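You operate a simulated robot arm through the tools that you are given. There is no shell and no other tool.

The job below is to be done with a simulated robot arm. You get a single attempt, and the scene is never put back.

TASK
Reset the counter, then test the grey bobbin from well 4 with weight 1.
Fine: the winder's tray; crank till the flag stands, then open the lever; leave bobbin and weight where they are. Set down upright: small bobbin, what you pick out.
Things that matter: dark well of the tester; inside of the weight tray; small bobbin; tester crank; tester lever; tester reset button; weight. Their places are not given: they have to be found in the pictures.

Only the result counts: the job must be done as asked and must still hold three seconds after the hand-in. Knocking over, shifting, dropping, spilling or breaking anything else fails it.

THE ROBOT
A 6-joint arm with a two-finger parallel gripper, fixed in place. Base frame: the origin is on the floor under the middle of its stand, x ahead of it, y to its left, z up; the work surface is at about z = 83. Units: cm, rad, N and s.
With the tool pointing down near the work surface it reaches from about 24 to 64 cm from the base axis. Its first joint turns from -1.152 to 1.152 rad. Payload 2.7 kg.
The tool frame sits at the grasp point between the pads (the TCP): z along the fingers, y along the line on which they close. The tips reach 2.3 cm beyond it. Largest opening 9.4 cm; finger width 3.8, thickness 1; the body of the gripper, 5.4 by 9.6 cm, starts 3.9 cm behind the TCP.
Orientation is that of the tool frame in the base frame, as a unit quaternion [w, x, y, z]. With the fingers straight down and closing along the base's y, the tool's x points along the base's -x, its y along +y and its z along -z.

THE INTERFACE
- The arm moves only by the tool arm_command. Its arguments are lists of equal length, an entry for each row: "translation": the shift along the base's x, y, z in cm, a list of three; "rot": the turn, a rotation vector about the base's x, y, z in rad, a list of three; "fingers": the finger opening in cm, from 0 to 9.4. In form: {"translation": [[x, y, z], ...], "rot": [[wx, wy, wz], ...], "fingers": [fingers, ...]}. A call has 1 to 20 rows; each row is the pose to reach, as a shift and turn from the pose commanded when the call began. Each row takes 0.2 s and may step no farther than 5 cm and 0.15 rad from the row before; otherwise, or with a gripper value out of range, the whole call is refused. A pose out of reach is approached as far as the arm can. The call stops where the force on the tool passes 70 N (or 10 N more than at its start, if that is more) or the arm is blocked; 0.2 s more then pass. The fingers move at their own pace (about 4.5 cm/s each) and stop on an object; they squeeze with about 29 N. The grip force told is the motor's: it shows also when the fingers shut on nothing. Time passes only in rows, and 0.2 s behind the last, so rows that repeat a pose let the fingers close. It gives the time, the measured TCP pose, the force on the tool (base axes), the opening and the grip force at its end, in the units of the frame above (readings bear some noise), with the torque about the TCP (base axes, N m) and any sound that the robot's microphone picked up.
- Cameras (640 x 400 px; columns grow to the right, rows downward): "scene" is fixed at [8.48, -42.11, 141.12]; the picture's right is [0.66, -0.75, 0.00], its down [-0.43, -0.38, -0.82] and it looks along [0.62, 0.54, -0.57] (base axes); focal length 373 px, centre (320, 200). "wrist" rides on the gripper at [8.6, 1.6, -7.5] in the tool frame; the picture's right is [-0.18, 0.98, 0.00], its down [-0.58, -0.11, -0.81] and it looks along [-0.79, -0.15, 0.59] (tool axes); focal length 243 px, centre (320, 200).
- camera(camera): a new picture of that camera. It takes no simulated time.
- locate(camera, pixels): for up to 12 pixels [column, row] of the newest picture of that camera ("zoom" is the newest enlarged one), the place [x, y, z] in the base frame of the surface seen there, good to about 0.3 cm, but the place of the scene camera against the robot may be out by one fixed shift of up to 2.5 cm in any direction. It takes no simulated time.
- enlarge(camera, box): a new picture of the part [left, top, right, bottom] of that camera's present view, enlarged. It takes no simulated time.
- finish_job(): hands the job in; it is judged then, once.

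Leave the gripper open and the arm clear of the work at the hand-in unless told otherwise.

The tools are called after "Request:" as name(argument=value, ...) on one line, values as JSON. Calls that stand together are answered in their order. arm_command: Moves the arm, as the interface text tells. Its arguments: {"type":"object","properties":{"translation":{"type":"array"},"rot":{"type":"array"},"fingers":{"type":"array"}},"required":["translation","rot","fingers"]} The other tools are called the same way: camera (camera) takes a picture; locate (camera, pixels) gives the place of the surface under pixels of a picture; enlarge (camera, box) takes an enlarged picture of a part of a camera's view; finish_job () hands the job in.

At the start:

```text
clock: 0.0
position: [37.48, 3.81, 109.09]
tcp_rot: [0.0, 0.0, 1.0, 0.0]
force: [0.0, 0.1, -0.8]
moment: [0.01, -0.04, -0.01]
gripper_width: 9.41
grip_force: 0.2
```

scene: 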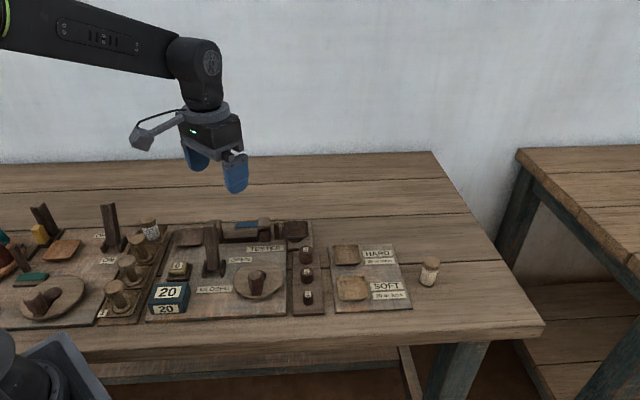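
wrist: 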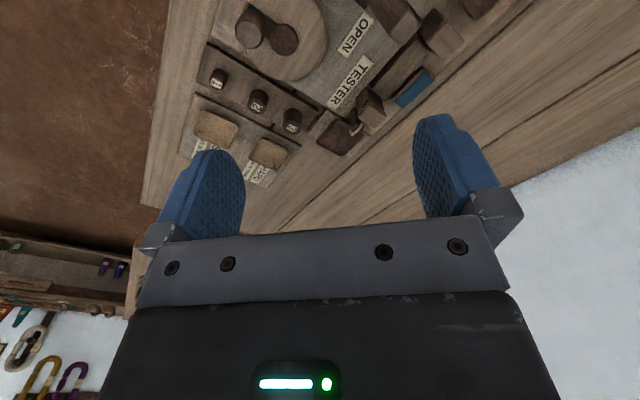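

I see the winder on the left, the tester in the middle with a counter showing 20, weights on a strip, and HARD/SOFT trays on the right. I'll enlarge parts of the scene picture to see details.

Request:
enlarge(camera="scene", box=[140, 200, 320, 325])

Request:
enlarge(camera="scene", box=[0, 190, 180, 330])

Request:
enlarge(camera="scene", box=[280, 210, 450, 320])

```text
3.20 times, centred on (230, 262) of scene
```

zoom: 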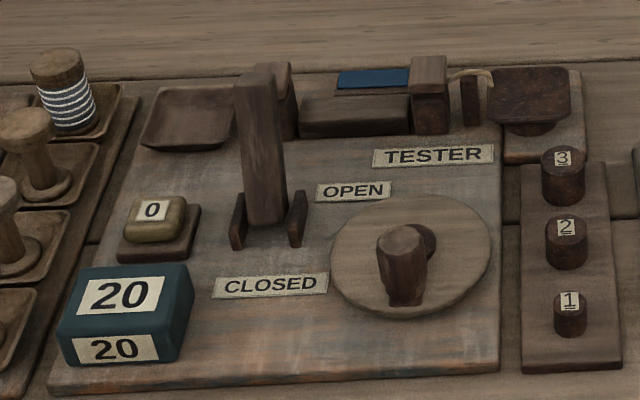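

```text
2.86 times, centred on (90, 260) of scene
```

zoom: 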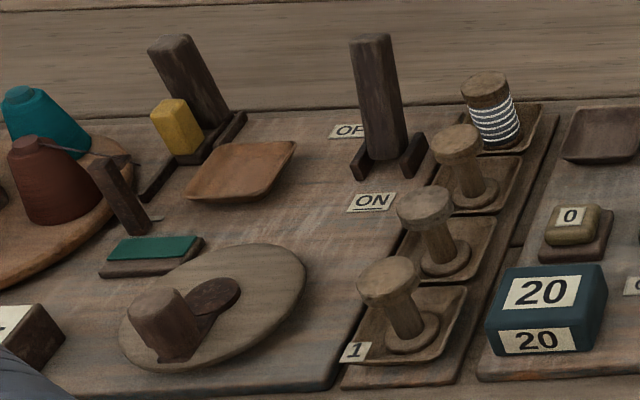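

```text
3.64 times, centred on (365, 265) of scene
```

zoom: 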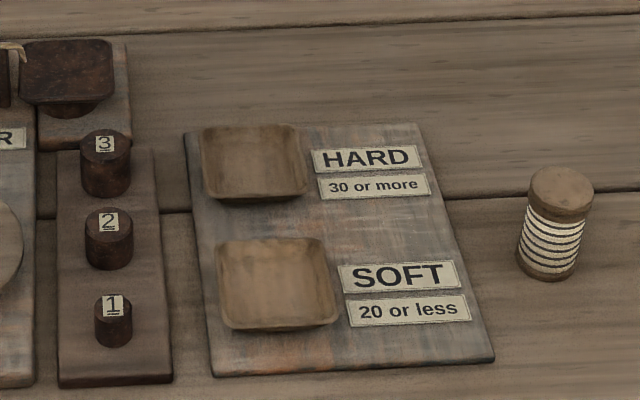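

I'll take the numbers from the zoom views. First a fresh zoom of the tester to locate its parts: button (150,215), well (190,115), lever top (258,85), lever base (268,215), crank knob (400,235), weights, tray.

Request:
enlarge(camera="scene", box=[140, 200, 320, 325])

Request:
locate(camera="zoom", pixels=[[152, 212], [190, 112], [256, 82], [266, 215], [400, 238], [430, 238], [571, 298], [565, 228], [530, 90], [375, 78], [58, 55], [350, 350]])

Request:
locate(camera="scene", pixels=[[349, 255], [352, 288], [430, 262], [117, 285], [125, 260], [132, 238], [150, 226], [212, 230], [257, 272], [240, 285], [170, 292], [178, 268]])

```text
3.20 times, centred on (230, 262) of scene
```

zoom: 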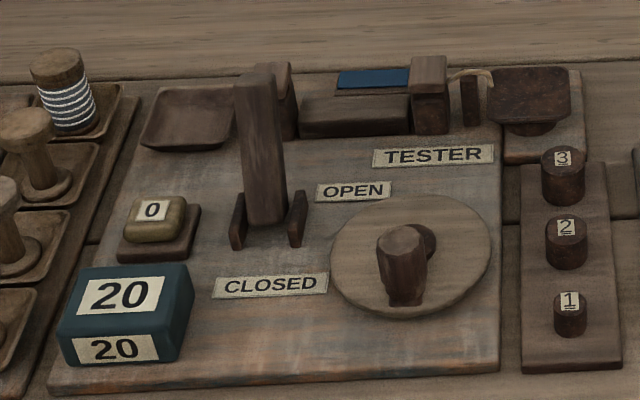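

```text
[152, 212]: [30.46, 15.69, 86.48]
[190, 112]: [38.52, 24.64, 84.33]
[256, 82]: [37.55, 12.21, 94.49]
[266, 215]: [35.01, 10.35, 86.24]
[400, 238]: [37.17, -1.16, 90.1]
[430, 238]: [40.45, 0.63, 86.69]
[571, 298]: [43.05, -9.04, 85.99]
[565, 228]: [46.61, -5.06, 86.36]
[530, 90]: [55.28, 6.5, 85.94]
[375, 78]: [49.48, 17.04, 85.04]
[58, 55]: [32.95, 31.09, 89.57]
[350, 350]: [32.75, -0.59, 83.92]
```

```text
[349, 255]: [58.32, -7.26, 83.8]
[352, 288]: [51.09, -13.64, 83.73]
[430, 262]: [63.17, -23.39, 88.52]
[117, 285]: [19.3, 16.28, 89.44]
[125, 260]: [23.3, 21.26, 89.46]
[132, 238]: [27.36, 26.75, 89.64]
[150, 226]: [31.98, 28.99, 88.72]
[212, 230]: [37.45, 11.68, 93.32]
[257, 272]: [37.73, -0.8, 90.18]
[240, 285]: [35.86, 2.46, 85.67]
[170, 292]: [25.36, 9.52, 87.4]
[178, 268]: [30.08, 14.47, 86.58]
```

The boards are turned about 50° from the base axes. I'll yaw the tool by 0.87 rad and pull back a bit so that the wrist camera looks over the tester board, and then locate the parts with the wrist camera (no fixed shift).

Request:
arm_command(translation=[[-2, -1, 0], [-4, -2, 0], [-6, -3, 0], [-8, -4, 0], [-10, -5, 0], [-12, -5, 0], [-12, -5, 0]], rot=[[0, 0, 0.145], [0, 0, 0.29], [0, 0, 0.435], [0, 0, 0.58], [0, 0, 0.725], [0, 0, 0.87], [0, 0, 0.87]], fingers=[9.4, 9.4, 9.4, 9.4, 9.4, 9.4, 9.4])

Request:
camera(camera="wrist")

Request:
camera(camera="scene")

```text
clock: 1.6
position: [25.54, -1.1, 109.26]
tcp_rot: [0.0, -0.422, 0.906, -0.001]
force: [0.8, -0.2, -0.2]
moment: [-0.01, 0.01, 0.0]
gripper_width: 9.39
grip_force: 0.1
```

```text
taken
```

wrist: 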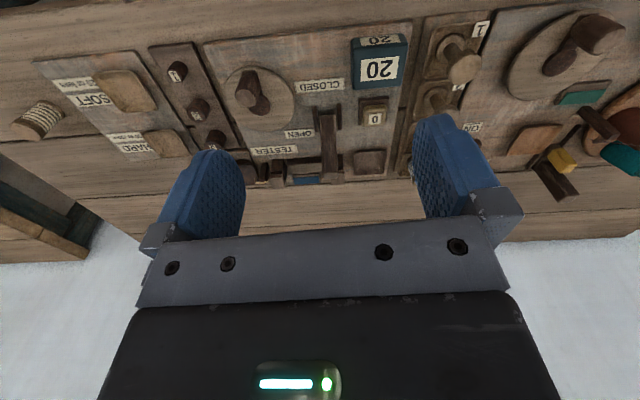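

```text
taken
```

scene: 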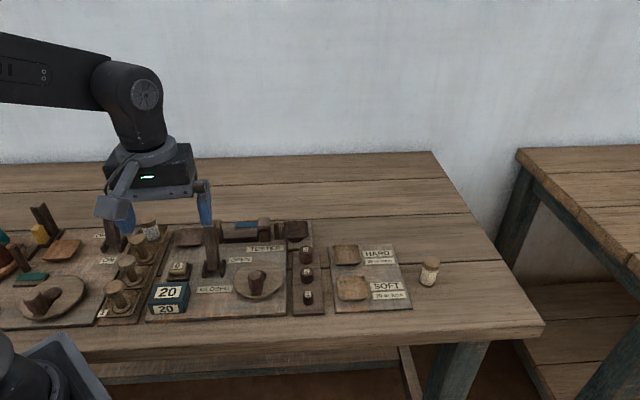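

The wrist camera (upside down) shows the tester. I'll enlarge its parts to locate them precisely.

Request:
enlarge(camera="wrist", box=[200, 30, 420, 190])

Request:
locate(camera="wrist", pixels=[[376, 112], [370, 162], [330, 105], [330, 150], [250, 78], [247, 98], [177, 66], [196, 104], [216, 140], [371, 65], [300, 180], [464, 68]])

Request:
locate(camera="scene", pixels=[[180, 266], [193, 236], [212, 230], [257, 272], [308, 293], [306, 272], [306, 248], [150, 226], [116, 286], [168, 291], [295, 228], [430, 262]])

```text
2.50 times, centred on (310, 110) of wrist
```

zoom: 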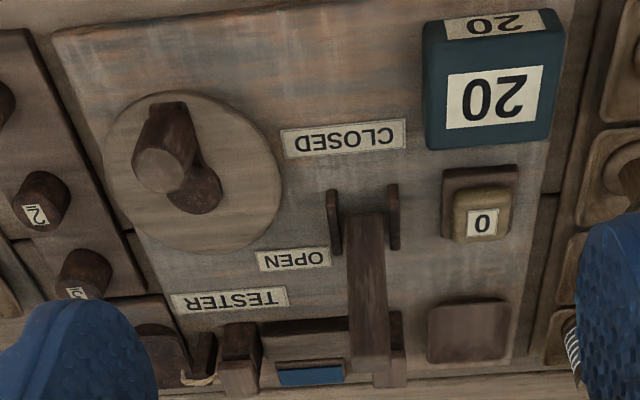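

```text
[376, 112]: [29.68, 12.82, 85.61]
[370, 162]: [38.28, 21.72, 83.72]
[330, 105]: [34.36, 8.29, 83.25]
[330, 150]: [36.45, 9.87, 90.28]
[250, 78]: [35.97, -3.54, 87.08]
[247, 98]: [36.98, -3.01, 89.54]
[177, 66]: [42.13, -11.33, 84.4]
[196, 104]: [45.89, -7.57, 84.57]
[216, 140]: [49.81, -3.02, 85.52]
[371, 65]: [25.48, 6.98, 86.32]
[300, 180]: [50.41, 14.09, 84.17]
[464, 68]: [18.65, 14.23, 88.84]
```

```text
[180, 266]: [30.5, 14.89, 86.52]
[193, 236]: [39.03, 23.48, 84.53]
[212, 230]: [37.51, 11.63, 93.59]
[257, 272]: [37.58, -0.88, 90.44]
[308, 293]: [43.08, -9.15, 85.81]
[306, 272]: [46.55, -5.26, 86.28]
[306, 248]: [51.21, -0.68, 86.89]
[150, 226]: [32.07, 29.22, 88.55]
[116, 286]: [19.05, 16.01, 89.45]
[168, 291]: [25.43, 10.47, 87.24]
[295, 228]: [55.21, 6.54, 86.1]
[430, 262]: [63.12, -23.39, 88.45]
```

The wrist view is clear. I'll locate more points in this enlarged wrist picture: button top (481,212), lever (365,225)-(368,350), crank hub (200,190), knob top (155,170), disc edges, the dark well edges, counter back edge.

Request:
locate(camera="zoom", pixels=[[456, 200], [508, 200], [460, 235], [506, 235], [482, 195], [465, 330], [432, 305], [510, 305], [435, 358], [505, 358], [490, 148], [200, 192]])

Request:
locate(camera="zoom", pixels=[[155, 172], [170, 115], [105, 175], [282, 170], [195, 88], [195, 250], [365, 218], [368, 368], [335, 248], [394, 246], [335, 195], [310, 375]])

```text
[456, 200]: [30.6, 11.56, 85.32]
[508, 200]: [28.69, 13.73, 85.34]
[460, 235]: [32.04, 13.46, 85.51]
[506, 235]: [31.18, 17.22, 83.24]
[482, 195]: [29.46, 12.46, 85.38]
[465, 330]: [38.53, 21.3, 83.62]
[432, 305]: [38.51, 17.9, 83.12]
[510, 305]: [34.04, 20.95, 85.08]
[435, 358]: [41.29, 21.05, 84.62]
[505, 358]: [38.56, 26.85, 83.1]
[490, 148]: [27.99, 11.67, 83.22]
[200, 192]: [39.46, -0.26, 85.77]
```

```text
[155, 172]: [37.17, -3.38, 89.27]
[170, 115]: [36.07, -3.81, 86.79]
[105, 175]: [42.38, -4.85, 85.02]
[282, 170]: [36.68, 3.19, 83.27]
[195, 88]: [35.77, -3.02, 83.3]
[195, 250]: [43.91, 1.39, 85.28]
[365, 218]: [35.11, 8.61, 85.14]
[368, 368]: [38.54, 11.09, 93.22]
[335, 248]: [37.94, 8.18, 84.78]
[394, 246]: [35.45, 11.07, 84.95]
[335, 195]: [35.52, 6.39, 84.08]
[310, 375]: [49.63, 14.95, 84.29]
```

Now I'll estimate the board's direction from its edges: front edge of the tester board in the scene zoom, the weight strip edges and the HARD/SOFT board edges.

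Request:
locate(camera="scene", pixels=[[150, 318], [284, 312], [296, 312], [321, 310], [337, 308], [410, 305], [334, 248], [294, 250], [283, 252], [100, 320], [136, 321], [320, 248]])

Request:
enlarge(camera="scene", box=[180, 200, 300, 275])

Request:
enlarge(camera="scene", box=[80, 200, 200, 275])

```text
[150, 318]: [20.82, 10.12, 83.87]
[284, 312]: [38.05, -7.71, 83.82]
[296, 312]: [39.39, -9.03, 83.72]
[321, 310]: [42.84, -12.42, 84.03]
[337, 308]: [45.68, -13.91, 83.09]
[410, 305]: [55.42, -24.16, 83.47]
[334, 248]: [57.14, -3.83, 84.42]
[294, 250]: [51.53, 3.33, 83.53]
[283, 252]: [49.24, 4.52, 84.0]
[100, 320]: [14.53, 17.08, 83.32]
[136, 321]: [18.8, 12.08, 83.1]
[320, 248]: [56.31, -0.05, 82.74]
```

```text
5.33 times, centred on (240, 238) of scene
```

zoom: 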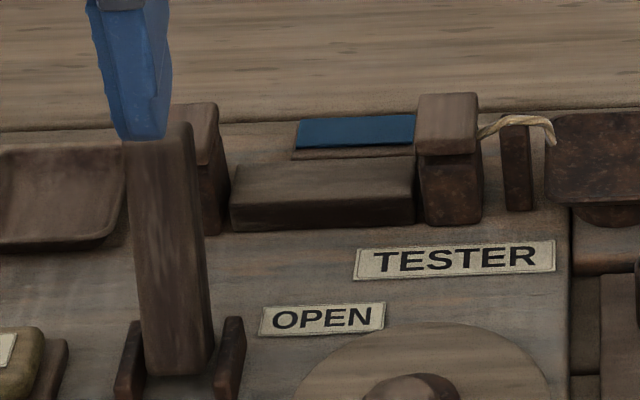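

```text
5.33 times, centred on (140, 238) of scene
```

zoom: 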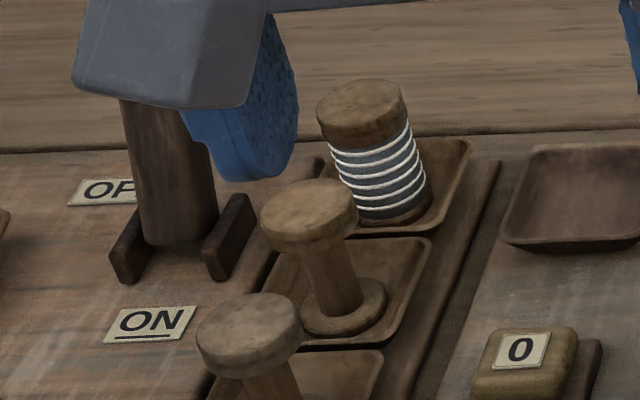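

The board axes are at about 45° (front edge runs along (0.7,-0.7)). The lever leans to OPEN (away side). The grey bobbin sits in the farthest well, with label "1" at the nearest, so this is well 4. First: close the fingers and hover over the reset button at about (30.4,13.6), correcting yaw by -0.085.

Request:
arm_command(translation=[[1.2, 3.7, -2], [2.4, 7.4, -4], [3.6, 11.1, -6], [4.88, 14.79, -9], [4.88, 14.79, -13], [4.88, 14.79, -16], [4.88, 14.79, -16]], rot=[[0, 0, -0.04], [0, 0, -0.085], [0, 0, -0.085], [0, 0, -0.085], [0, 0, -0.085], [0, 0, -0.085], [0, 0, -0.085]], fingers=[0, 0, 0, 0, 0, 0, 0])

Request:
camera(camera="wrist")

Request:
camera(camera="scene")

```text
clock: 3.2
position: [30.4, 13.74, 93.26]
tcp_rot: [0.0, -0.383, 0.924, -0.001]
force: [0.0, -0.4, 0.5]
moment: [0.02, -0.01, 0.01]
gripper_width: 0.01
grip_force: 29.3
```

```text
taken
```

wrist: 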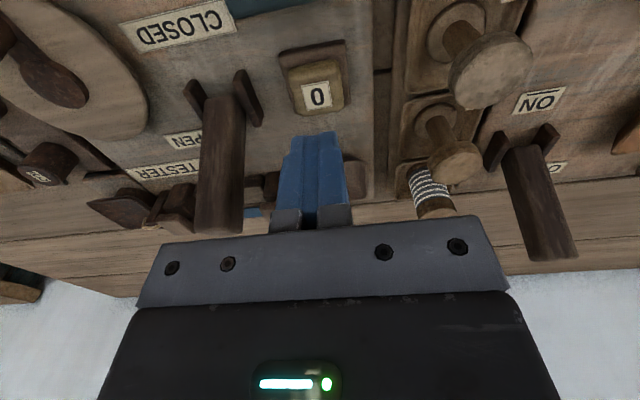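

```text
taken
```

scene: 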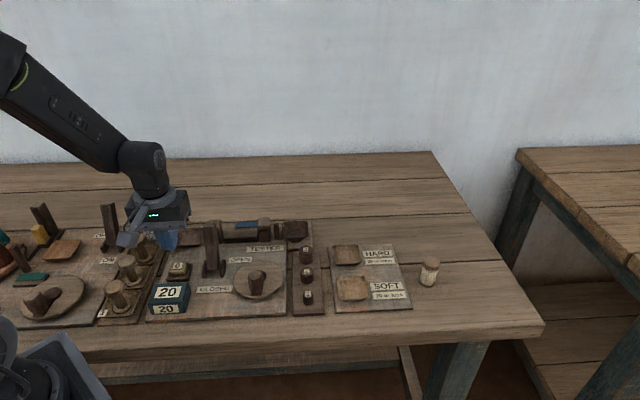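

Closer view. I'll locate the button's top (316,95), lever top and base, bobbin top in well 4 from here.

Request:
locate(camera="wrist", pixels=[[290, 75], [343, 75], [297, 113], [340, 108], [316, 95], [218, 225], [222, 110], [438, 207], [428, 190], [460, 165], [500, 70], [550, 250]])

Request:
enlarge(camera="wrist", box=[160, 20, 480, 240])

```text
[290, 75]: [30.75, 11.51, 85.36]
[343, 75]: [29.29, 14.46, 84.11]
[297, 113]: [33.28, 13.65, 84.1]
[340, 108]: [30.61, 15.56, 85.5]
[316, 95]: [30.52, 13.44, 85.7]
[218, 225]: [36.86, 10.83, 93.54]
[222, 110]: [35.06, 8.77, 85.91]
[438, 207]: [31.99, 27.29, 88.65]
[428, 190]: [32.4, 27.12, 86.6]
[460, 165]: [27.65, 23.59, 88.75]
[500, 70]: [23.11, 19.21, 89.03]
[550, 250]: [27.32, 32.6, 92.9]
```

```text
1.82 times, centred on (320, 130) of wrist
```

zoom: 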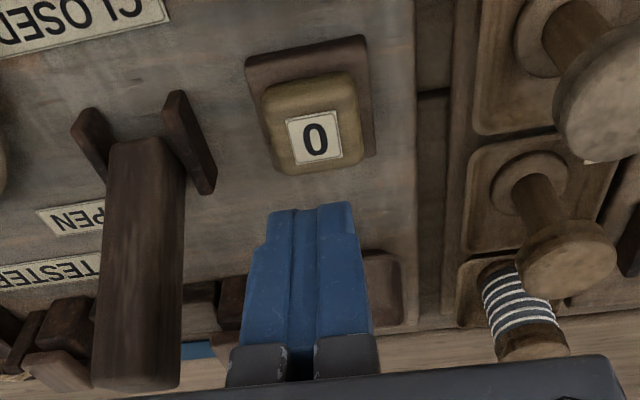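

The button's centre is about (30.5,13.45,85.6); the fingertips are at z≈90.8 above it. Go down gently to press it by a few mm.

Request:
arm_command(translation=[[0.15, -0.1, -2.5], [0.15, -0.1, -4.5], [0.15, -0.1, -5.0], [0.15, -0.1, -5.2], [0.15, -0.1, -5.4], [0.15, -0.1, -5.5]], rot=[[0, 0, 0], [0, 0, 0], [0, 0, 0], [0, 0, 0], [0, 0, 0], [0, 0, 0]], fingers=[0, 0, 0, 0, 0, 0])

Request:
enlarge(camera="scene", box=[140, 200, 320, 325])

```text
clock: 4.6
position: [30.6, 13.57, 87.77]
tcp_rot: [0.0, -0.382, 0.924, 0.0]
force: [0.3, -0.2, 0.9]
moment: [-0.05, -0.01, 0.01]
gripper_width: 0.0
grip_force: 28.7
```

```text
3.20 times, centred on (230, 262) of scene
```

zoom: 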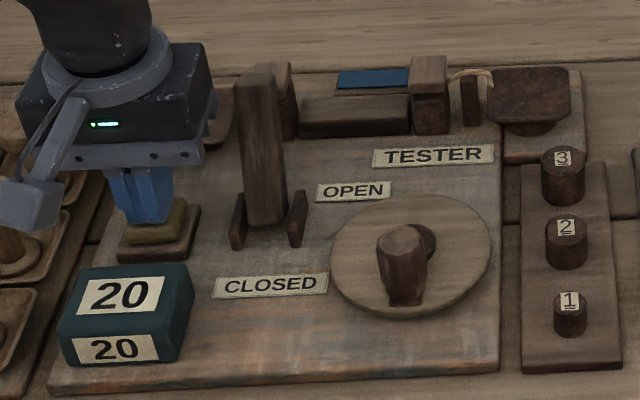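

The tips are just touching (0.9 N), counter still 20. I'll press further in small steps.

Request:
arm_command(translation=[[0, 0, -0.1], [0, 0, -0.2], [0, 0, -0.3], [0, 0, -0.4]], rot=[[0, 0, 0], [0, 0, 0], [0, 0, 0], [0, 0, 0]], fingers=[0, 0, 0, 0])

Request:
enlarge(camera="scene", box=[140, 200, 320, 325])

```text
clock: 5.6
position: [30.6, 13.55, 87.37]
tcp_rot: [0.0, -0.383, 0.924, 0.001]
force: [0.2, -2.1, 2.8]
moment: [-0.05, -0.02, -0.01]
gripper_width: 0.0
grip_force: 29.1
heard: click
```

```text
3.20 times, centred on (230, 262) of scene
```

zoom: 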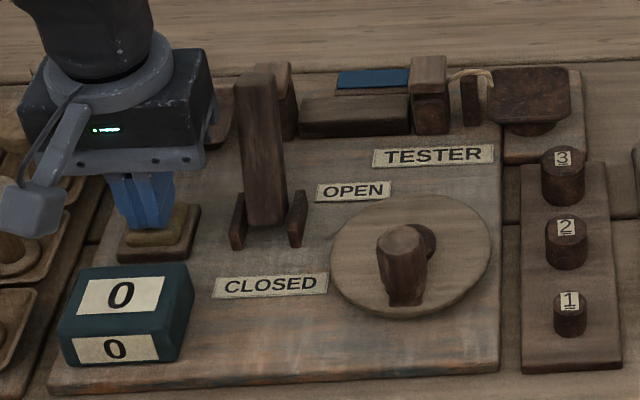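

The click was heard and the counter now shows 0. Lift off and move back/left to view the bobbin in well 4 and the dark well from closer, with open fingers.

Request:
arm_command(translation=[[0, 0, 4], [0, 0, 8.5], [-1.5, 1.5, 12.5], [-4, 4, 14], [-6.5, 5.5, 14], [-6.5, 5.5, 14]], rot=[[0, 0, 0], [0, 0, 0], [0, 0, 0], [0, 0, 0], [0, 0, 0], [0, 0, 0]], fingers=[0, 0, 5, 9.4, 9.4, 9.4])

Request:
camera(camera="wrist")

Request:
enlarge(camera="wrist", box=[220, 40, 460, 220])

```text
clock: 7.0
position: [23.97, 19.17, 101.48]
tcp_rot: [-0.001, -0.383, 0.924, 0.0]
force: [0.6, 0.4, -0.8]
moment: [0.01, 0.01, 0.01]
gripper_width: 8.56
grip_force: 0.1
```

```text
taken
```

wrist: 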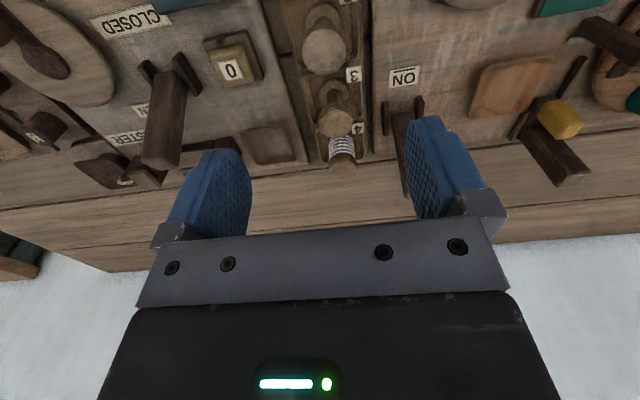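

```text
2.22 times, centred on (340, 130) of wrist
```

zoom: 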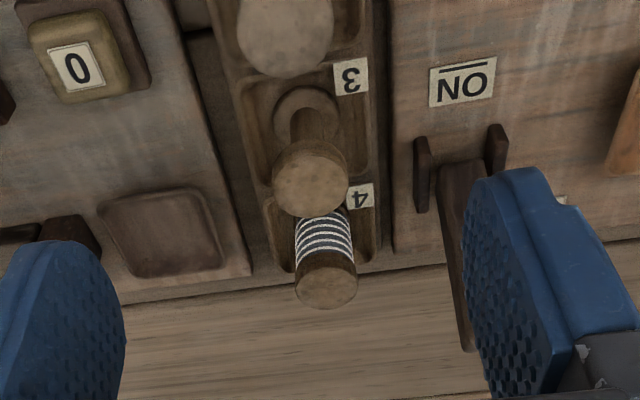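

Labels "3" and "4" are visible: the grey bobbin is in well 4. I'll locate its top, its rim, and the dark well's corners.

Request:
locate(camera="zoom", pixels=[[327, 288], [304, 288], [350, 288], [327, 270], [327, 303], [325, 235], [165, 235], [108, 208], [200, 196], [142, 270], [220, 258], [475, 250]])

Request:
locate(camera="zoom", pixels=[[466, 330], [467, 170], [310, 180], [285, 30], [422, 170], [500, 160], [165, 200], [165, 265], [125, 240], [205, 230], [270, 240], [370, 240]])

```text
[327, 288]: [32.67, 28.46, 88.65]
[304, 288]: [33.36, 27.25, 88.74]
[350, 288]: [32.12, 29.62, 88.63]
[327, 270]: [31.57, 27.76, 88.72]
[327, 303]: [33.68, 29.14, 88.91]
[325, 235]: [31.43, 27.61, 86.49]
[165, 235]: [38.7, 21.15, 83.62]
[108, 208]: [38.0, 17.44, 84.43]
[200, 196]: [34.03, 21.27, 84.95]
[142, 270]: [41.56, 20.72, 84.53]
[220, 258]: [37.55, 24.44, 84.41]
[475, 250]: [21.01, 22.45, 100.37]
```

```text
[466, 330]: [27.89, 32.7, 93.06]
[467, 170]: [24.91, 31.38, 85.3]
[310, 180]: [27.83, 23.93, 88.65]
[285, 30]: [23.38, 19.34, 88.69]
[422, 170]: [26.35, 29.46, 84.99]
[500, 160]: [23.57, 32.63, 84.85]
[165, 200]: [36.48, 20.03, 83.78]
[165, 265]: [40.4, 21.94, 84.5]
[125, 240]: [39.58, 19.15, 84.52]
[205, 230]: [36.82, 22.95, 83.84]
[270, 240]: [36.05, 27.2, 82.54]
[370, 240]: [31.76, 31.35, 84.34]
```

Bobbin 4 top centre ≈ (32.6,28.45,88.7), rim about 3 cm wide; dark well centre ≈ (37.8,21.0). Now check the block next to the dark well (scene ~ (217,222)) for clearance, and the far parts.

Request:
enlarge(camera="scene", box=[180, 200, 300, 275])

Request:
locate(camera="zoom", pixels=[[197, 125], [210, 160], [215, 225], [325, 175], [325, 210], [448, 110], [450, 185], [518, 160], [355, 130], [60, 200], [60, 150], [50, 238]])

```text
5.33 times, centred on (240, 238) of scene
```

zoom: 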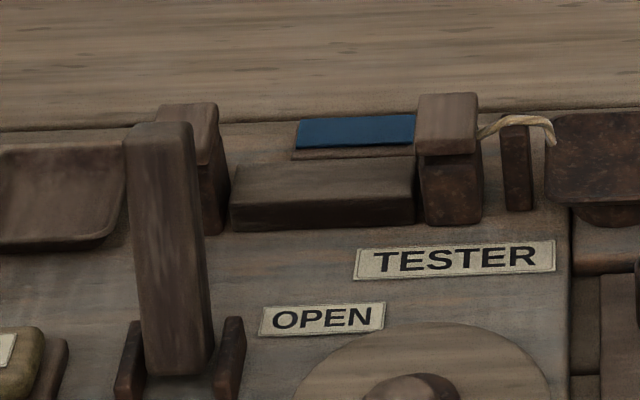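

```text
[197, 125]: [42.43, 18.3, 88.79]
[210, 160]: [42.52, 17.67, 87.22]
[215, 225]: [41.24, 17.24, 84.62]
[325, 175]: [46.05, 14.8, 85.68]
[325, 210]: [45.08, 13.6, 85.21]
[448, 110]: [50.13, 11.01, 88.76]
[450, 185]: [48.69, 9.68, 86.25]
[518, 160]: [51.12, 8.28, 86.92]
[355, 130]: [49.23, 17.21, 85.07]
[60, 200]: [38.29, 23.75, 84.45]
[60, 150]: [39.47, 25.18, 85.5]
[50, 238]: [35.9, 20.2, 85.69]
```

Clearances are fine. Now move over the bobbin in well 4 with the fingers open to 5.5, hovering at TCP z≈95, and check the alignment.

Request:
arm_command(translation=[[2.85, 3.1, -1], [5.7, 6.2, -2.5], [8.55, 9.3, -4], [8.55, 9.3, -6.4], [8.55, 9.3, -6.4]], rot=[[0, 0, 0], [0, 0, 0], [0, 0, 0], [0, 0, 0], [0, 0, 0]], fingers=[7, 5.5, 5.5, 5.5, 5.5])

Request:
camera(camera="wrist")

Request:
camera(camera="scene")

```text
clock: 8.2
position: [32.46, 28.53, 94.91]
tcp_rot: [0.0, -0.383, 0.924, -0.001]
force: [0.0, 0.0, 0.5]
moment: [-0.01, -0.02, -0.01]
gripper_width: 5.52
grip_force: 0.0
```

```text
taken
```

wrist: 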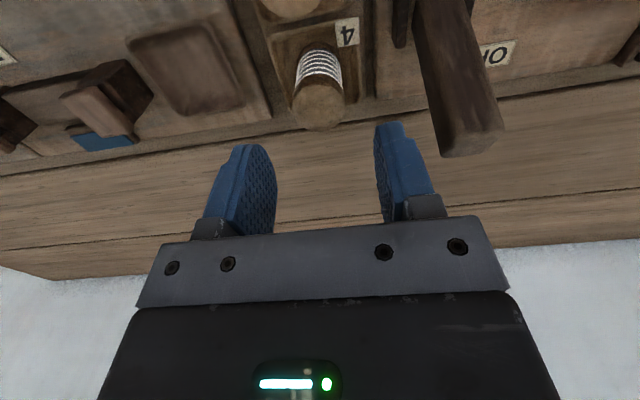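

```text
taken
```

scene: 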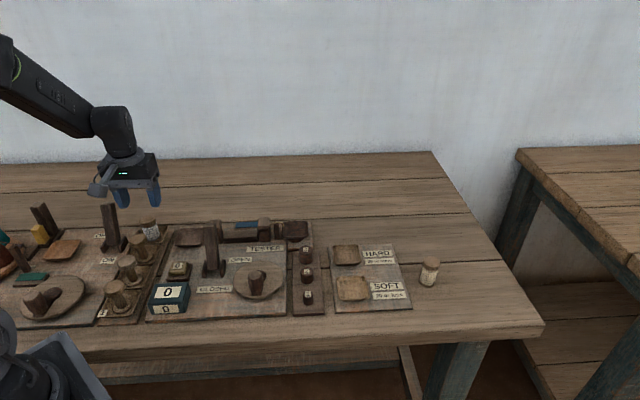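

The bobbin's top is centred at (319,106), where I expect it. Check the winder lever's nearest edge against the gripper body.

Request:
locate(camera="wrist", pixels=[[319, 108], [300, 108], [340, 108], [440, 145], [470, 140], [432, 100], [500, 125], [319, 125], [319, 92]])

```text
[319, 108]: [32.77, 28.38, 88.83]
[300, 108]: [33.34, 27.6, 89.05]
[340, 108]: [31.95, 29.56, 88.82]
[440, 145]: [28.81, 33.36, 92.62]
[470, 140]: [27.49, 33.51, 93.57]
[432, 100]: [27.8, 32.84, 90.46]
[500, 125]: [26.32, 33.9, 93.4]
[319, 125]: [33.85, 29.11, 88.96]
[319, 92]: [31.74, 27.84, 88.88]
```

The margin to the winder lever is about 1.3 cm. Descend to TCP z≈87.3 and close on the bobbin.

Request:
arm_command(translation=[[0.1, 0, -3.5], [0.1, 0, -6.5], [0.1, 0, -7.6], [0.1, 0, -7.6], [0.1, 0, -7.6], [0.1, 0, -7.6], [0.1, 0, -7.6]], rot=[[0, 0, 0], [0, 0, 0], [0, 0, 0], [0, 0, 0], [0, 0, 0], [0, 0, 0], [0, 0, 0]], fingers=[5.5, 5.5, 5.5, 5.5, 0, 0, 0])

Request:
camera(camera="wrist")

```text
clock: 9.8
position: [32.79, 28.44, 87.35]
tcp_rot: [0.0, -0.382, 0.924, 0.0]
force: [0.4, -0.5, 0.4]
moment: [-0.05, 0.0, 0.01]
gripper_width: 3.28
grip_force: 29.1
```

```text
taken
```

wrist: 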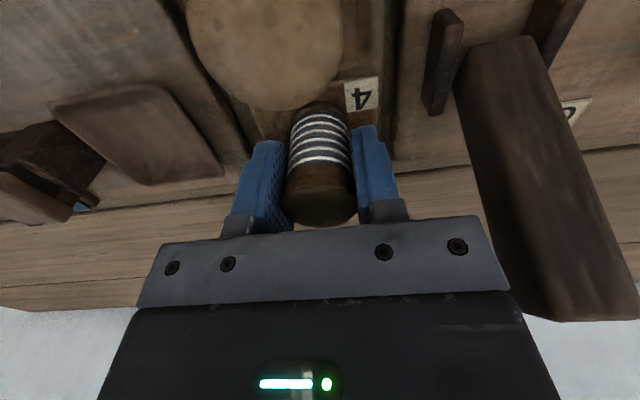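

The bobbin is held at 3.28 cm width. Lift straight up about 7.5 cm and carry it above the dark well at (37.8,21.0).

Request:
arm_command(translation=[[0, 0, 1.5], [0, 0, 4], [0, 0, 7.5], [1.7, -2.5, 7.5], [3.4, -5, 7.5], [5.05, -7.45, 7.5], [5.05, -7.45, 7.5]], rot=[[0, 0, 0], [0, 0, 0], [0, 0, 0], [0, 0, 0], [0, 0, 0], [0, 0, 0], [0, 0, 0]], fingers=[0, 0, 0, 0, 0, 0, 0])

Request:
camera(camera="wrist")

Request:
enlarge(camera="scene", box=[100, 160, 320, 310])

```text
clock: 11.4
position: [37.69, 20.93, 94.9]
tcp_rot: [-0.001, -0.382, 0.924, 0.0]
force: [-0.4, 0.4, -0.6]
moment: [-0.06, -0.02, -0.01]
gripper_width: 3.25
grip_force: 29.5
```

```text
taken
```

wrist: 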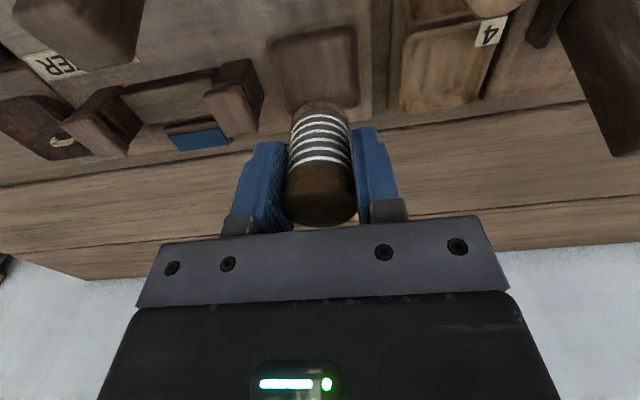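

```text
2.67 times, centred on (210, 235) of scene
```

zoom: 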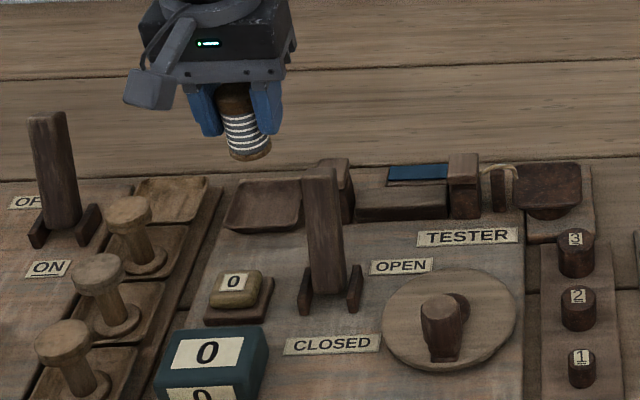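

Bobbin carried; the dark well is visible at about (314,68). I'll locate its rim and bottom from here.

Request:
locate(camera="wrist", pixels=[[314, 68], [268, 42], [352, 27], [276, 95], [360, 90], [270, 68], [357, 62], [312, 35], [314, 100], [290, 50], [340, 45], [283, 80]])

Request:
enlarge(camera="wrist", box=[240, 0, 400, 120])

```text
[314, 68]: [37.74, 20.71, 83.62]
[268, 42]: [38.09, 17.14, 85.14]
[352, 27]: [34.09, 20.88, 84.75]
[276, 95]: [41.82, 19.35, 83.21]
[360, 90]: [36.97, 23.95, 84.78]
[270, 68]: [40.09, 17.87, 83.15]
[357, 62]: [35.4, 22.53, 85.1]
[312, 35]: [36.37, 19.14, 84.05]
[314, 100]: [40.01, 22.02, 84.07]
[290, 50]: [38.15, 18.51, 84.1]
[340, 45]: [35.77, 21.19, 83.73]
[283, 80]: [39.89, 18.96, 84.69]
```

```text
3.33 times, centred on (320, 60) of wrist
```

zoom: 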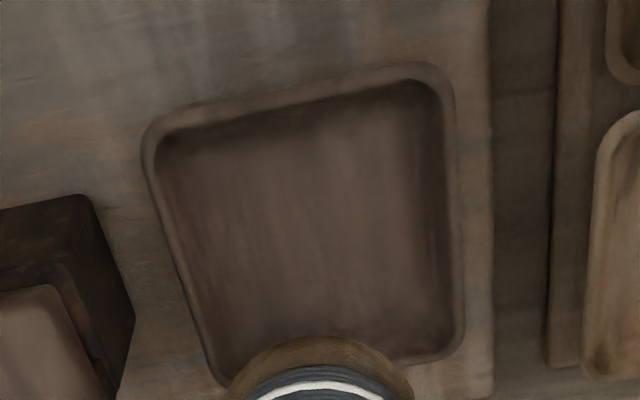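

The well's centre is at about (37.7,20.9), right below. Lower toward the well, slow at the end and watching the force.

Request:
arm_command(translation=[[0, -0.1, -3], [0, -0.1, -5.5], [0, -0.1, -6.6], [0, -0.1, -7.0], [0, -0.1, -7.2], [0, -0.1, -7.2]], rot=[[0, 0, 0], [0, 0, 0], [0, 0, 0], [0, 0, 0], [0, 0, 0], [0, 0, 0]], fingers=[0, 0, 0, 0, 0, 0])

Request:
enlarge(camera="scene", box=[140, 180, 260, 280])

Request:
camera(camera="wrist")

```text
clock: 12.8
position: [37.88, 20.92, 87.81]
tcp_rot: [0.002, -0.383, 0.924, 0.0]
force: [-4.8, -1.6, 26.2]
moment: [0.06, 0.13, 0.01]
gripper_width: 3.26
grip_force: 28.9
```

```text
4.00 times, centred on (200, 230) of scene
```

zoom: 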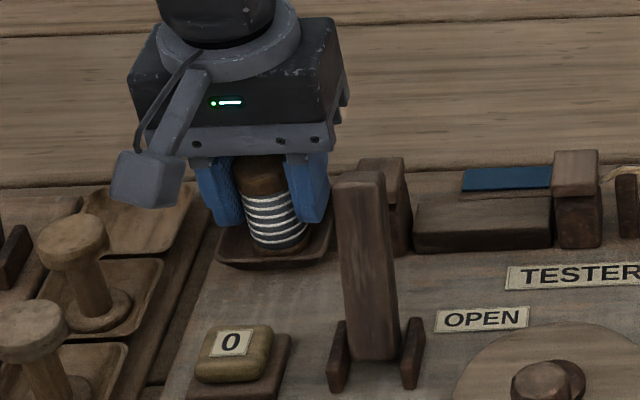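

```text
taken
```

wrist: 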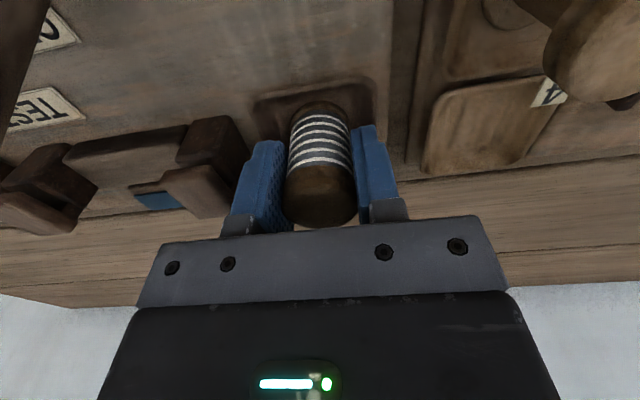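

Contact at TCP z≈87.8 with 26 N. To tell whether the bobbin stands on the well's floor or on a slope, compare the floors of the empty well 4 (wrist ~ (490,120)) and the dark well.

Request:
locate(camera="wrist", pixels=[[490, 115], [480, 130], [500, 100], [275, 97], [358, 90], [320, 85], [260, 100], [371, 88], [470, 110], [300, 100]])

Request:
enlarge(camera="wrist", box=[230, 60, 410, 190])

```text
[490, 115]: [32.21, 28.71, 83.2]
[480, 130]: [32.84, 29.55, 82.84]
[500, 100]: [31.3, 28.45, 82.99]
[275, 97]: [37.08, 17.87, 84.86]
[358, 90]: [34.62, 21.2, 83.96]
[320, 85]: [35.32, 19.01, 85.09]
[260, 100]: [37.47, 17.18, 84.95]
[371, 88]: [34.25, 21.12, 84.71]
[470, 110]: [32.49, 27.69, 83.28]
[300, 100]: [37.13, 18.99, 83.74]
```

```text
3.08 times, centred on (320, 125) of wrist
```

zoom: 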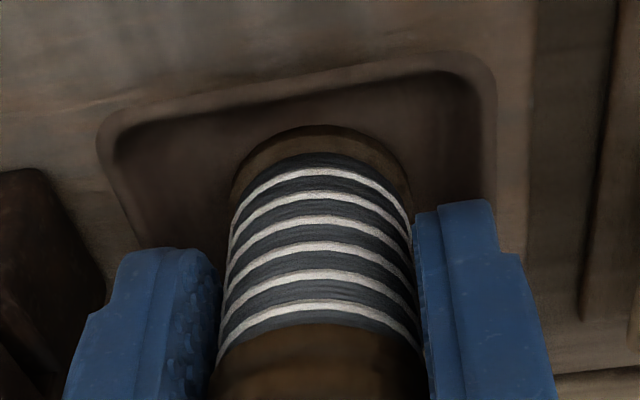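

Well 4's floor is at 83.1 and the dark well's at about 83.65, which matches the 0.5 cm higher contact: the bobbin stands on the floor. Ease up by 0.1 and open the fingers gently, then rise.

Request:
arm_command(translation=[[0, 0, 0.1], [0, 0, 0.1], [0, 0, 0.1], [0, 0, 0.1], [0, 0, 0.1]], rot=[[0, 0, 0], [0, 0, 0], [0, 0, 0], [0, 0, 0], [0, 0, 0]], fingers=[0, 3.5, 4.2, 5.0, 5.4])

Request:
enlarge(camera="scene", box=[140, 180, 260, 280])

Request:
camera(camera="wrist")

```text
clock: 14.0
position: [37.79, 20.86, 87.7]
tcp_rot: [0.0, -0.381, 0.924, 0.0]
force: [-0.5, 0.4, 0.3]
moment: [-0.01, -0.01, 0.01]
gripper_width: 5.41
grip_force: 0.0
```

```text
4.00 times, centred on (200, 230) of scene
```

zoom: 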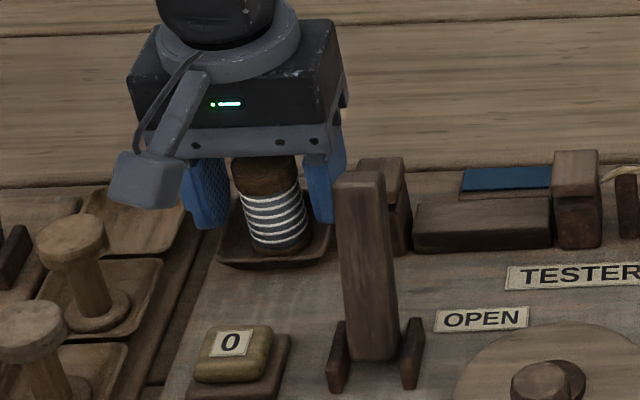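

```text
taken
```

wrist: 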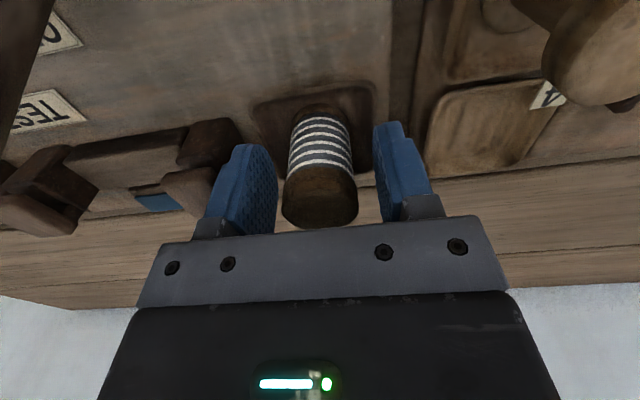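

The bobbin stands upright on its own in the dark well. Rise straight up and move over to view weight 1 and the weight tray.

Request:
arm_command(translation=[[0, 0, 3], [0, 0, 7.5], [0, 0, 12], [0, -4.5, 13], [0, -9, 13], [-0.5, -13.5, 13], [-0.5, -18, 13], [-0.5, -22.5, 13], [-0.5, -27, 13], [-0.5, -31.5, 13], [-0.5, -33, 13], [-0.5, -33, 13]], rot=[[0, 0, 0], [0, 0, 0], [0, 0, 0], [0, 0, 0], [0, 0, 0], [0, 0, 0], [0, 0, 0], [0, 0, 0], [0, 0, 0], [0, 0, 0], [0, 0, 0], [0, 0, 0]], fingers=[5.4, 5.4, 5.4, 5.4, 5.4, 5.4, 5.4, 5.4, 5.4, 5.4, 5.4, 5.4])

Request:
camera(camera="wrist")

Request:
enlarge(camera="scene", box=[140, 200, 320, 325])

```text
clock: 16.6
position: [37.13, -12.14, 100.74]
tcp_rot: [0.0, -0.382, 0.924, 0.0]
force: [-0.3, -0.3, -0.9]
moment: [0.01, -0.01, 0.0]
gripper_width: 5.4
grip_force: 0.0
```

```text
taken
```

wrist: 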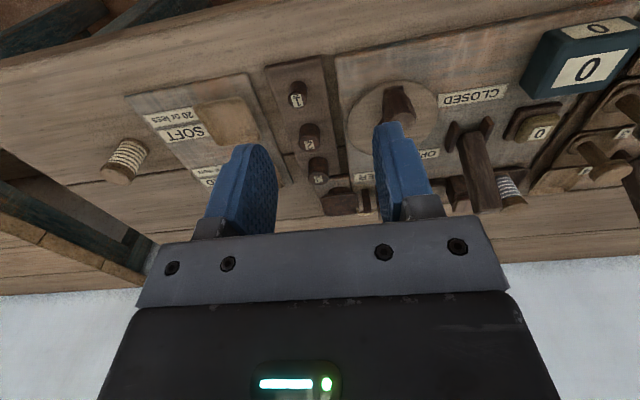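

```text
3.20 times, centred on (230, 262) of scene
```

zoom: 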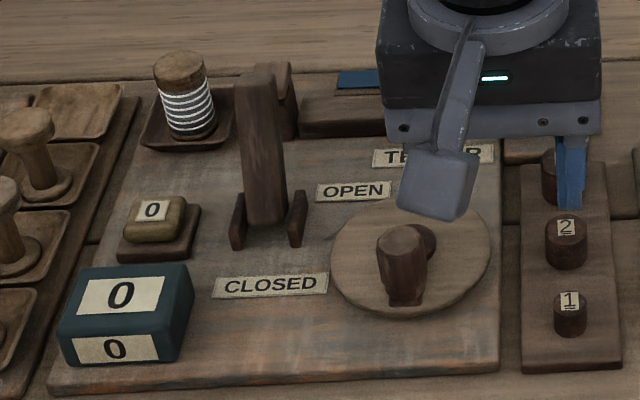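

Now enlarge the wrist view around the weights and weight tray.

Request:
enlarge(camera="wrist", box=[250, 50, 410, 220])

```text
2.35 times, centred on (330, 135) of wrist
```

zoom: 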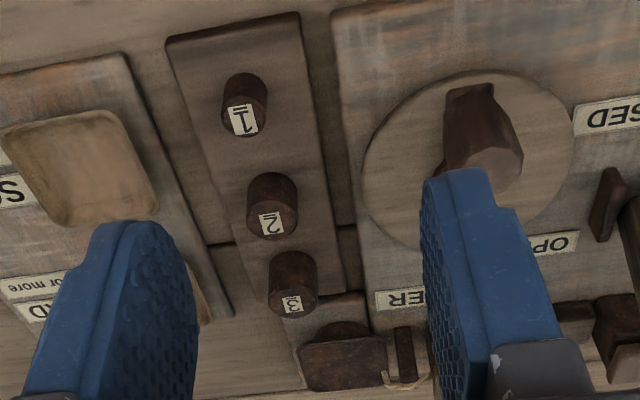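

Request:
locate(camera="zoom", pixels=[[244, 118], [230, 118], [258, 118], [244, 132], [244, 108], [243, 88], [273, 220], [292, 295], [345, 370], [310, 350], [380, 350], [340, 330]])

Request:
locate(camera="zoom", pixels=[[340, 388], [405, 350], [405, 380], [480, 160], [485, 130], [400, 80], [567, 180], [200, 60], [300, 60], [510, 165], [450, 165], [480, 90]])

```text
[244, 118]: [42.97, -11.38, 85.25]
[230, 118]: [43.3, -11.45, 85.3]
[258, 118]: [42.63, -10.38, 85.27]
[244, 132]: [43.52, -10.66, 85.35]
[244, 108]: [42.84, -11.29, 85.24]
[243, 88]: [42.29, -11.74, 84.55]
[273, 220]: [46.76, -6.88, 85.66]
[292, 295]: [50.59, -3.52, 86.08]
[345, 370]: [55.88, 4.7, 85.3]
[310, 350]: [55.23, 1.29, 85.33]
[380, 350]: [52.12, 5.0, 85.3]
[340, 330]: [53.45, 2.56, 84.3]
```

```text
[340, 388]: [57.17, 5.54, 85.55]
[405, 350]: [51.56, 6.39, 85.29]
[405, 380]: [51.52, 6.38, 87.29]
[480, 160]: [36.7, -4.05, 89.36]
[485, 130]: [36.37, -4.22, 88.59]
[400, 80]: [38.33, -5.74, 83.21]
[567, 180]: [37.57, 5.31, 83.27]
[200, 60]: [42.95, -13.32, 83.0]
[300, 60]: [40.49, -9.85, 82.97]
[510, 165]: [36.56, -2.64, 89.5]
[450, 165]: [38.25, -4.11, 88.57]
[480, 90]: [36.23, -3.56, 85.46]
```

Weight 1's top is at about (43.0,-11.1,85.3), about 1.7 cm wide. Move to hover above it at TCP z≈93 with fingers at 4.5.

Request:
arm_command(translation=[[2.9, 0.5, -3.5], [5.75, 1.0, -6], [5.75, 1.0, -7.75], [5.75, 1.0, -7.75]], rot=[[0, 0, 0], [0, 0, 0], [0, 0, 0], [0, 0, 0]], fingers=[5, 4.5, 4.5, 4.5])

Request:
camera(camera="wrist")

Request:
enlarge(camera="wrist", box=[240, 40, 400, 160])

```text
clock: 17.6
position: [43.01, -11.17, 93.01]
tcp_rot: [0.0, -0.383, 0.924, -0.001]
force: [-0.3, -0.4, 0.4]
moment: [0.04, 0.0, 0.01]
gripper_width: 4.51
grip_force: 0.1
```

```text
taken
```

wrist: 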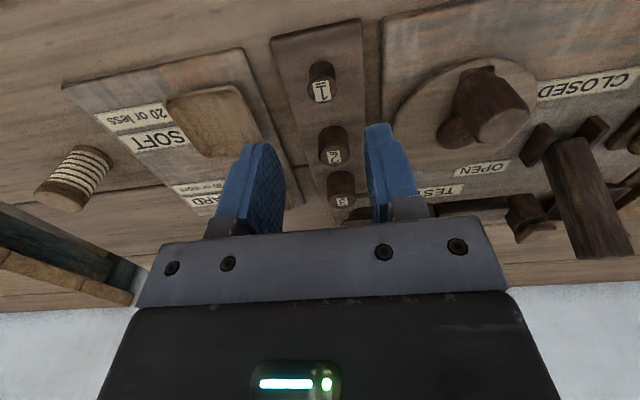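

```text
3.33 times, centred on (320, 100) of wrist
```

zoom: 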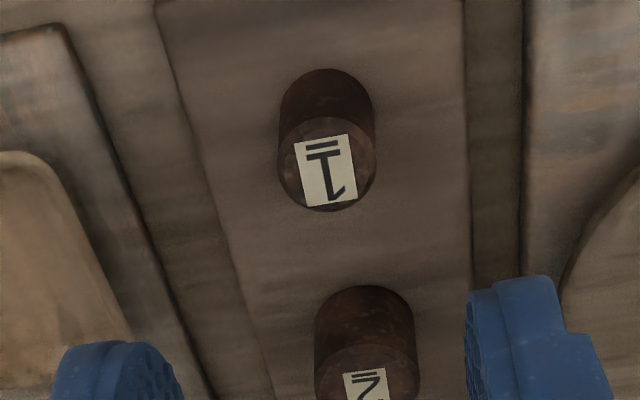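

Weight 1's top is at wrist (322,90), as expected for centring. Locate its edges and the strip's surface height.

Request:
locate(camera="zoom", pixels=[[327, 165], [288, 165], [368, 165], [327, 130], [327, 200], [260, 200], [400, 200], [327, 240], [326, 60], [327, 90]])

```text
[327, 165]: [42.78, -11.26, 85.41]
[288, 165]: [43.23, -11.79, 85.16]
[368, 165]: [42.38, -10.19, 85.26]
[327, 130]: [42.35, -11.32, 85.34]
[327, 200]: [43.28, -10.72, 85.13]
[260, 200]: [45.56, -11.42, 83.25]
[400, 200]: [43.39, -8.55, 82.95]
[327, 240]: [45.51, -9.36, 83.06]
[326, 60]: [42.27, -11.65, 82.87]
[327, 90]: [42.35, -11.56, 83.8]
```

The strip lies at z≈83.1 and the weight is ~2.2 cm tall. Descend to TCP z≈85.9 (tips at ~83.6) and close.

Request:
arm_command(translation=[[-0.1, 0.05, -3.5], [-0.1, 0.05, -6.3], [-0.1, 0.05, -6.9], [-0.1, 0.05, -7.1], [-0.1, 0.05, -7.1], [-0.1, 0.05, -7.1], [-0.1, 0.05, -7.1], [-0.1, 0.05, -7.1]], rot=[[0, 0, 0], [0, 0, 0], [0, 0, 0], [0, 0, 0], [0, 0, 0], [0, 0, 0], [0, 0, 0], [0, 0, 0]], fingers=[4.5, 4.5, 4.5, 4.5, 0, 0, 0, 0])

Request:
camera(camera="wrist")

```text
clock: 19.4
position: [42.95, -11.12, 85.9]
tcp_rot: [0.0, -0.381, 0.924, 0.0]
force: [-0.3, 0.4, 0.5]
moment: [0.01, 0.01, 0.01]
gripper_width: 1.87
grip_force: 29.6
```

```text
taken
```

wrist: 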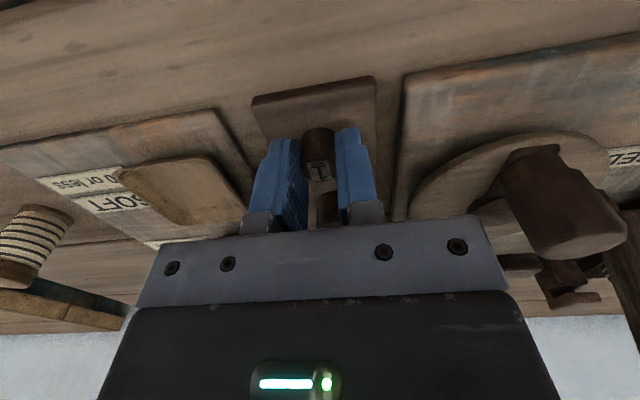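

Weight 1 is held (1.87 cm). Lift it and move toward the weight tray, stopping short to look at the tray.

Request:
arm_command(translation=[[0, 0, 1], [0, 0, 4], [0, 0, 8], [0, 0, 11], [2.5, 3, 12], [5, 6, 12], [7, 9.5, 12], [7, 9.5, 12]], rot=[[0, 0, 0], [0, 0, 0], [0, 0, 0], [0, 0, 0], [0, 0, 0], [0, 0, 0], [0, 0, 0], [0, 0, 0]], fingers=[0, 0, 0, 0, 0, 0, 0, 0])

Request:
camera(camera="wrist")

Request:
enlarge(camera="wrist", box=[220, 20, 460, 180])

Request:
enlarge(camera="scene", box=[220, 180, 340, 280])

```text
clock: 21.2
position: [49.91, -1.48, 97.98]
tcp_rot: [0.0, -0.382, 0.924, 0.0]
force: [0.0, -0.5, -0.4]
moment: [0.0, -0.01, 0.01]
gripper_width: 1.83
grip_force: 29.4
```

```text
taken
```

wrist: 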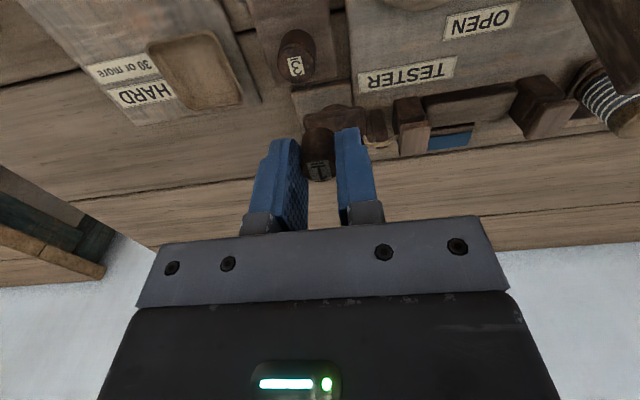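

```text
2.50 times, centred on (340, 100) of wrist
```

zoom: 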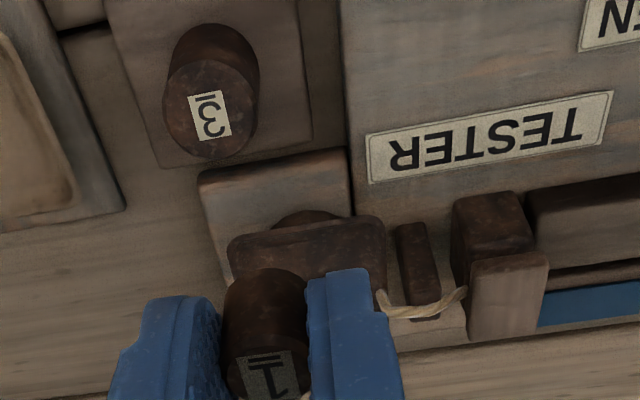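

```text
4.00 times, centred on (280, 230) of scene
```

zoom: 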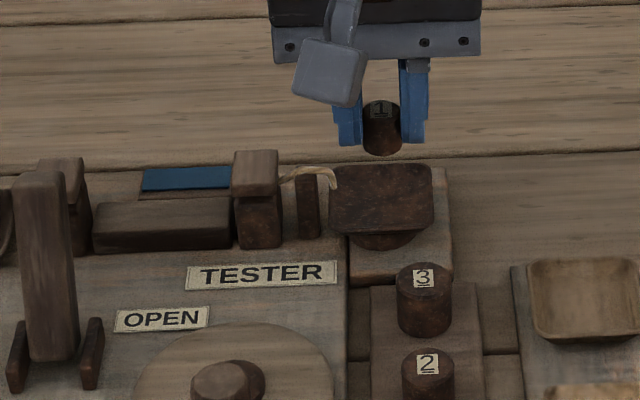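

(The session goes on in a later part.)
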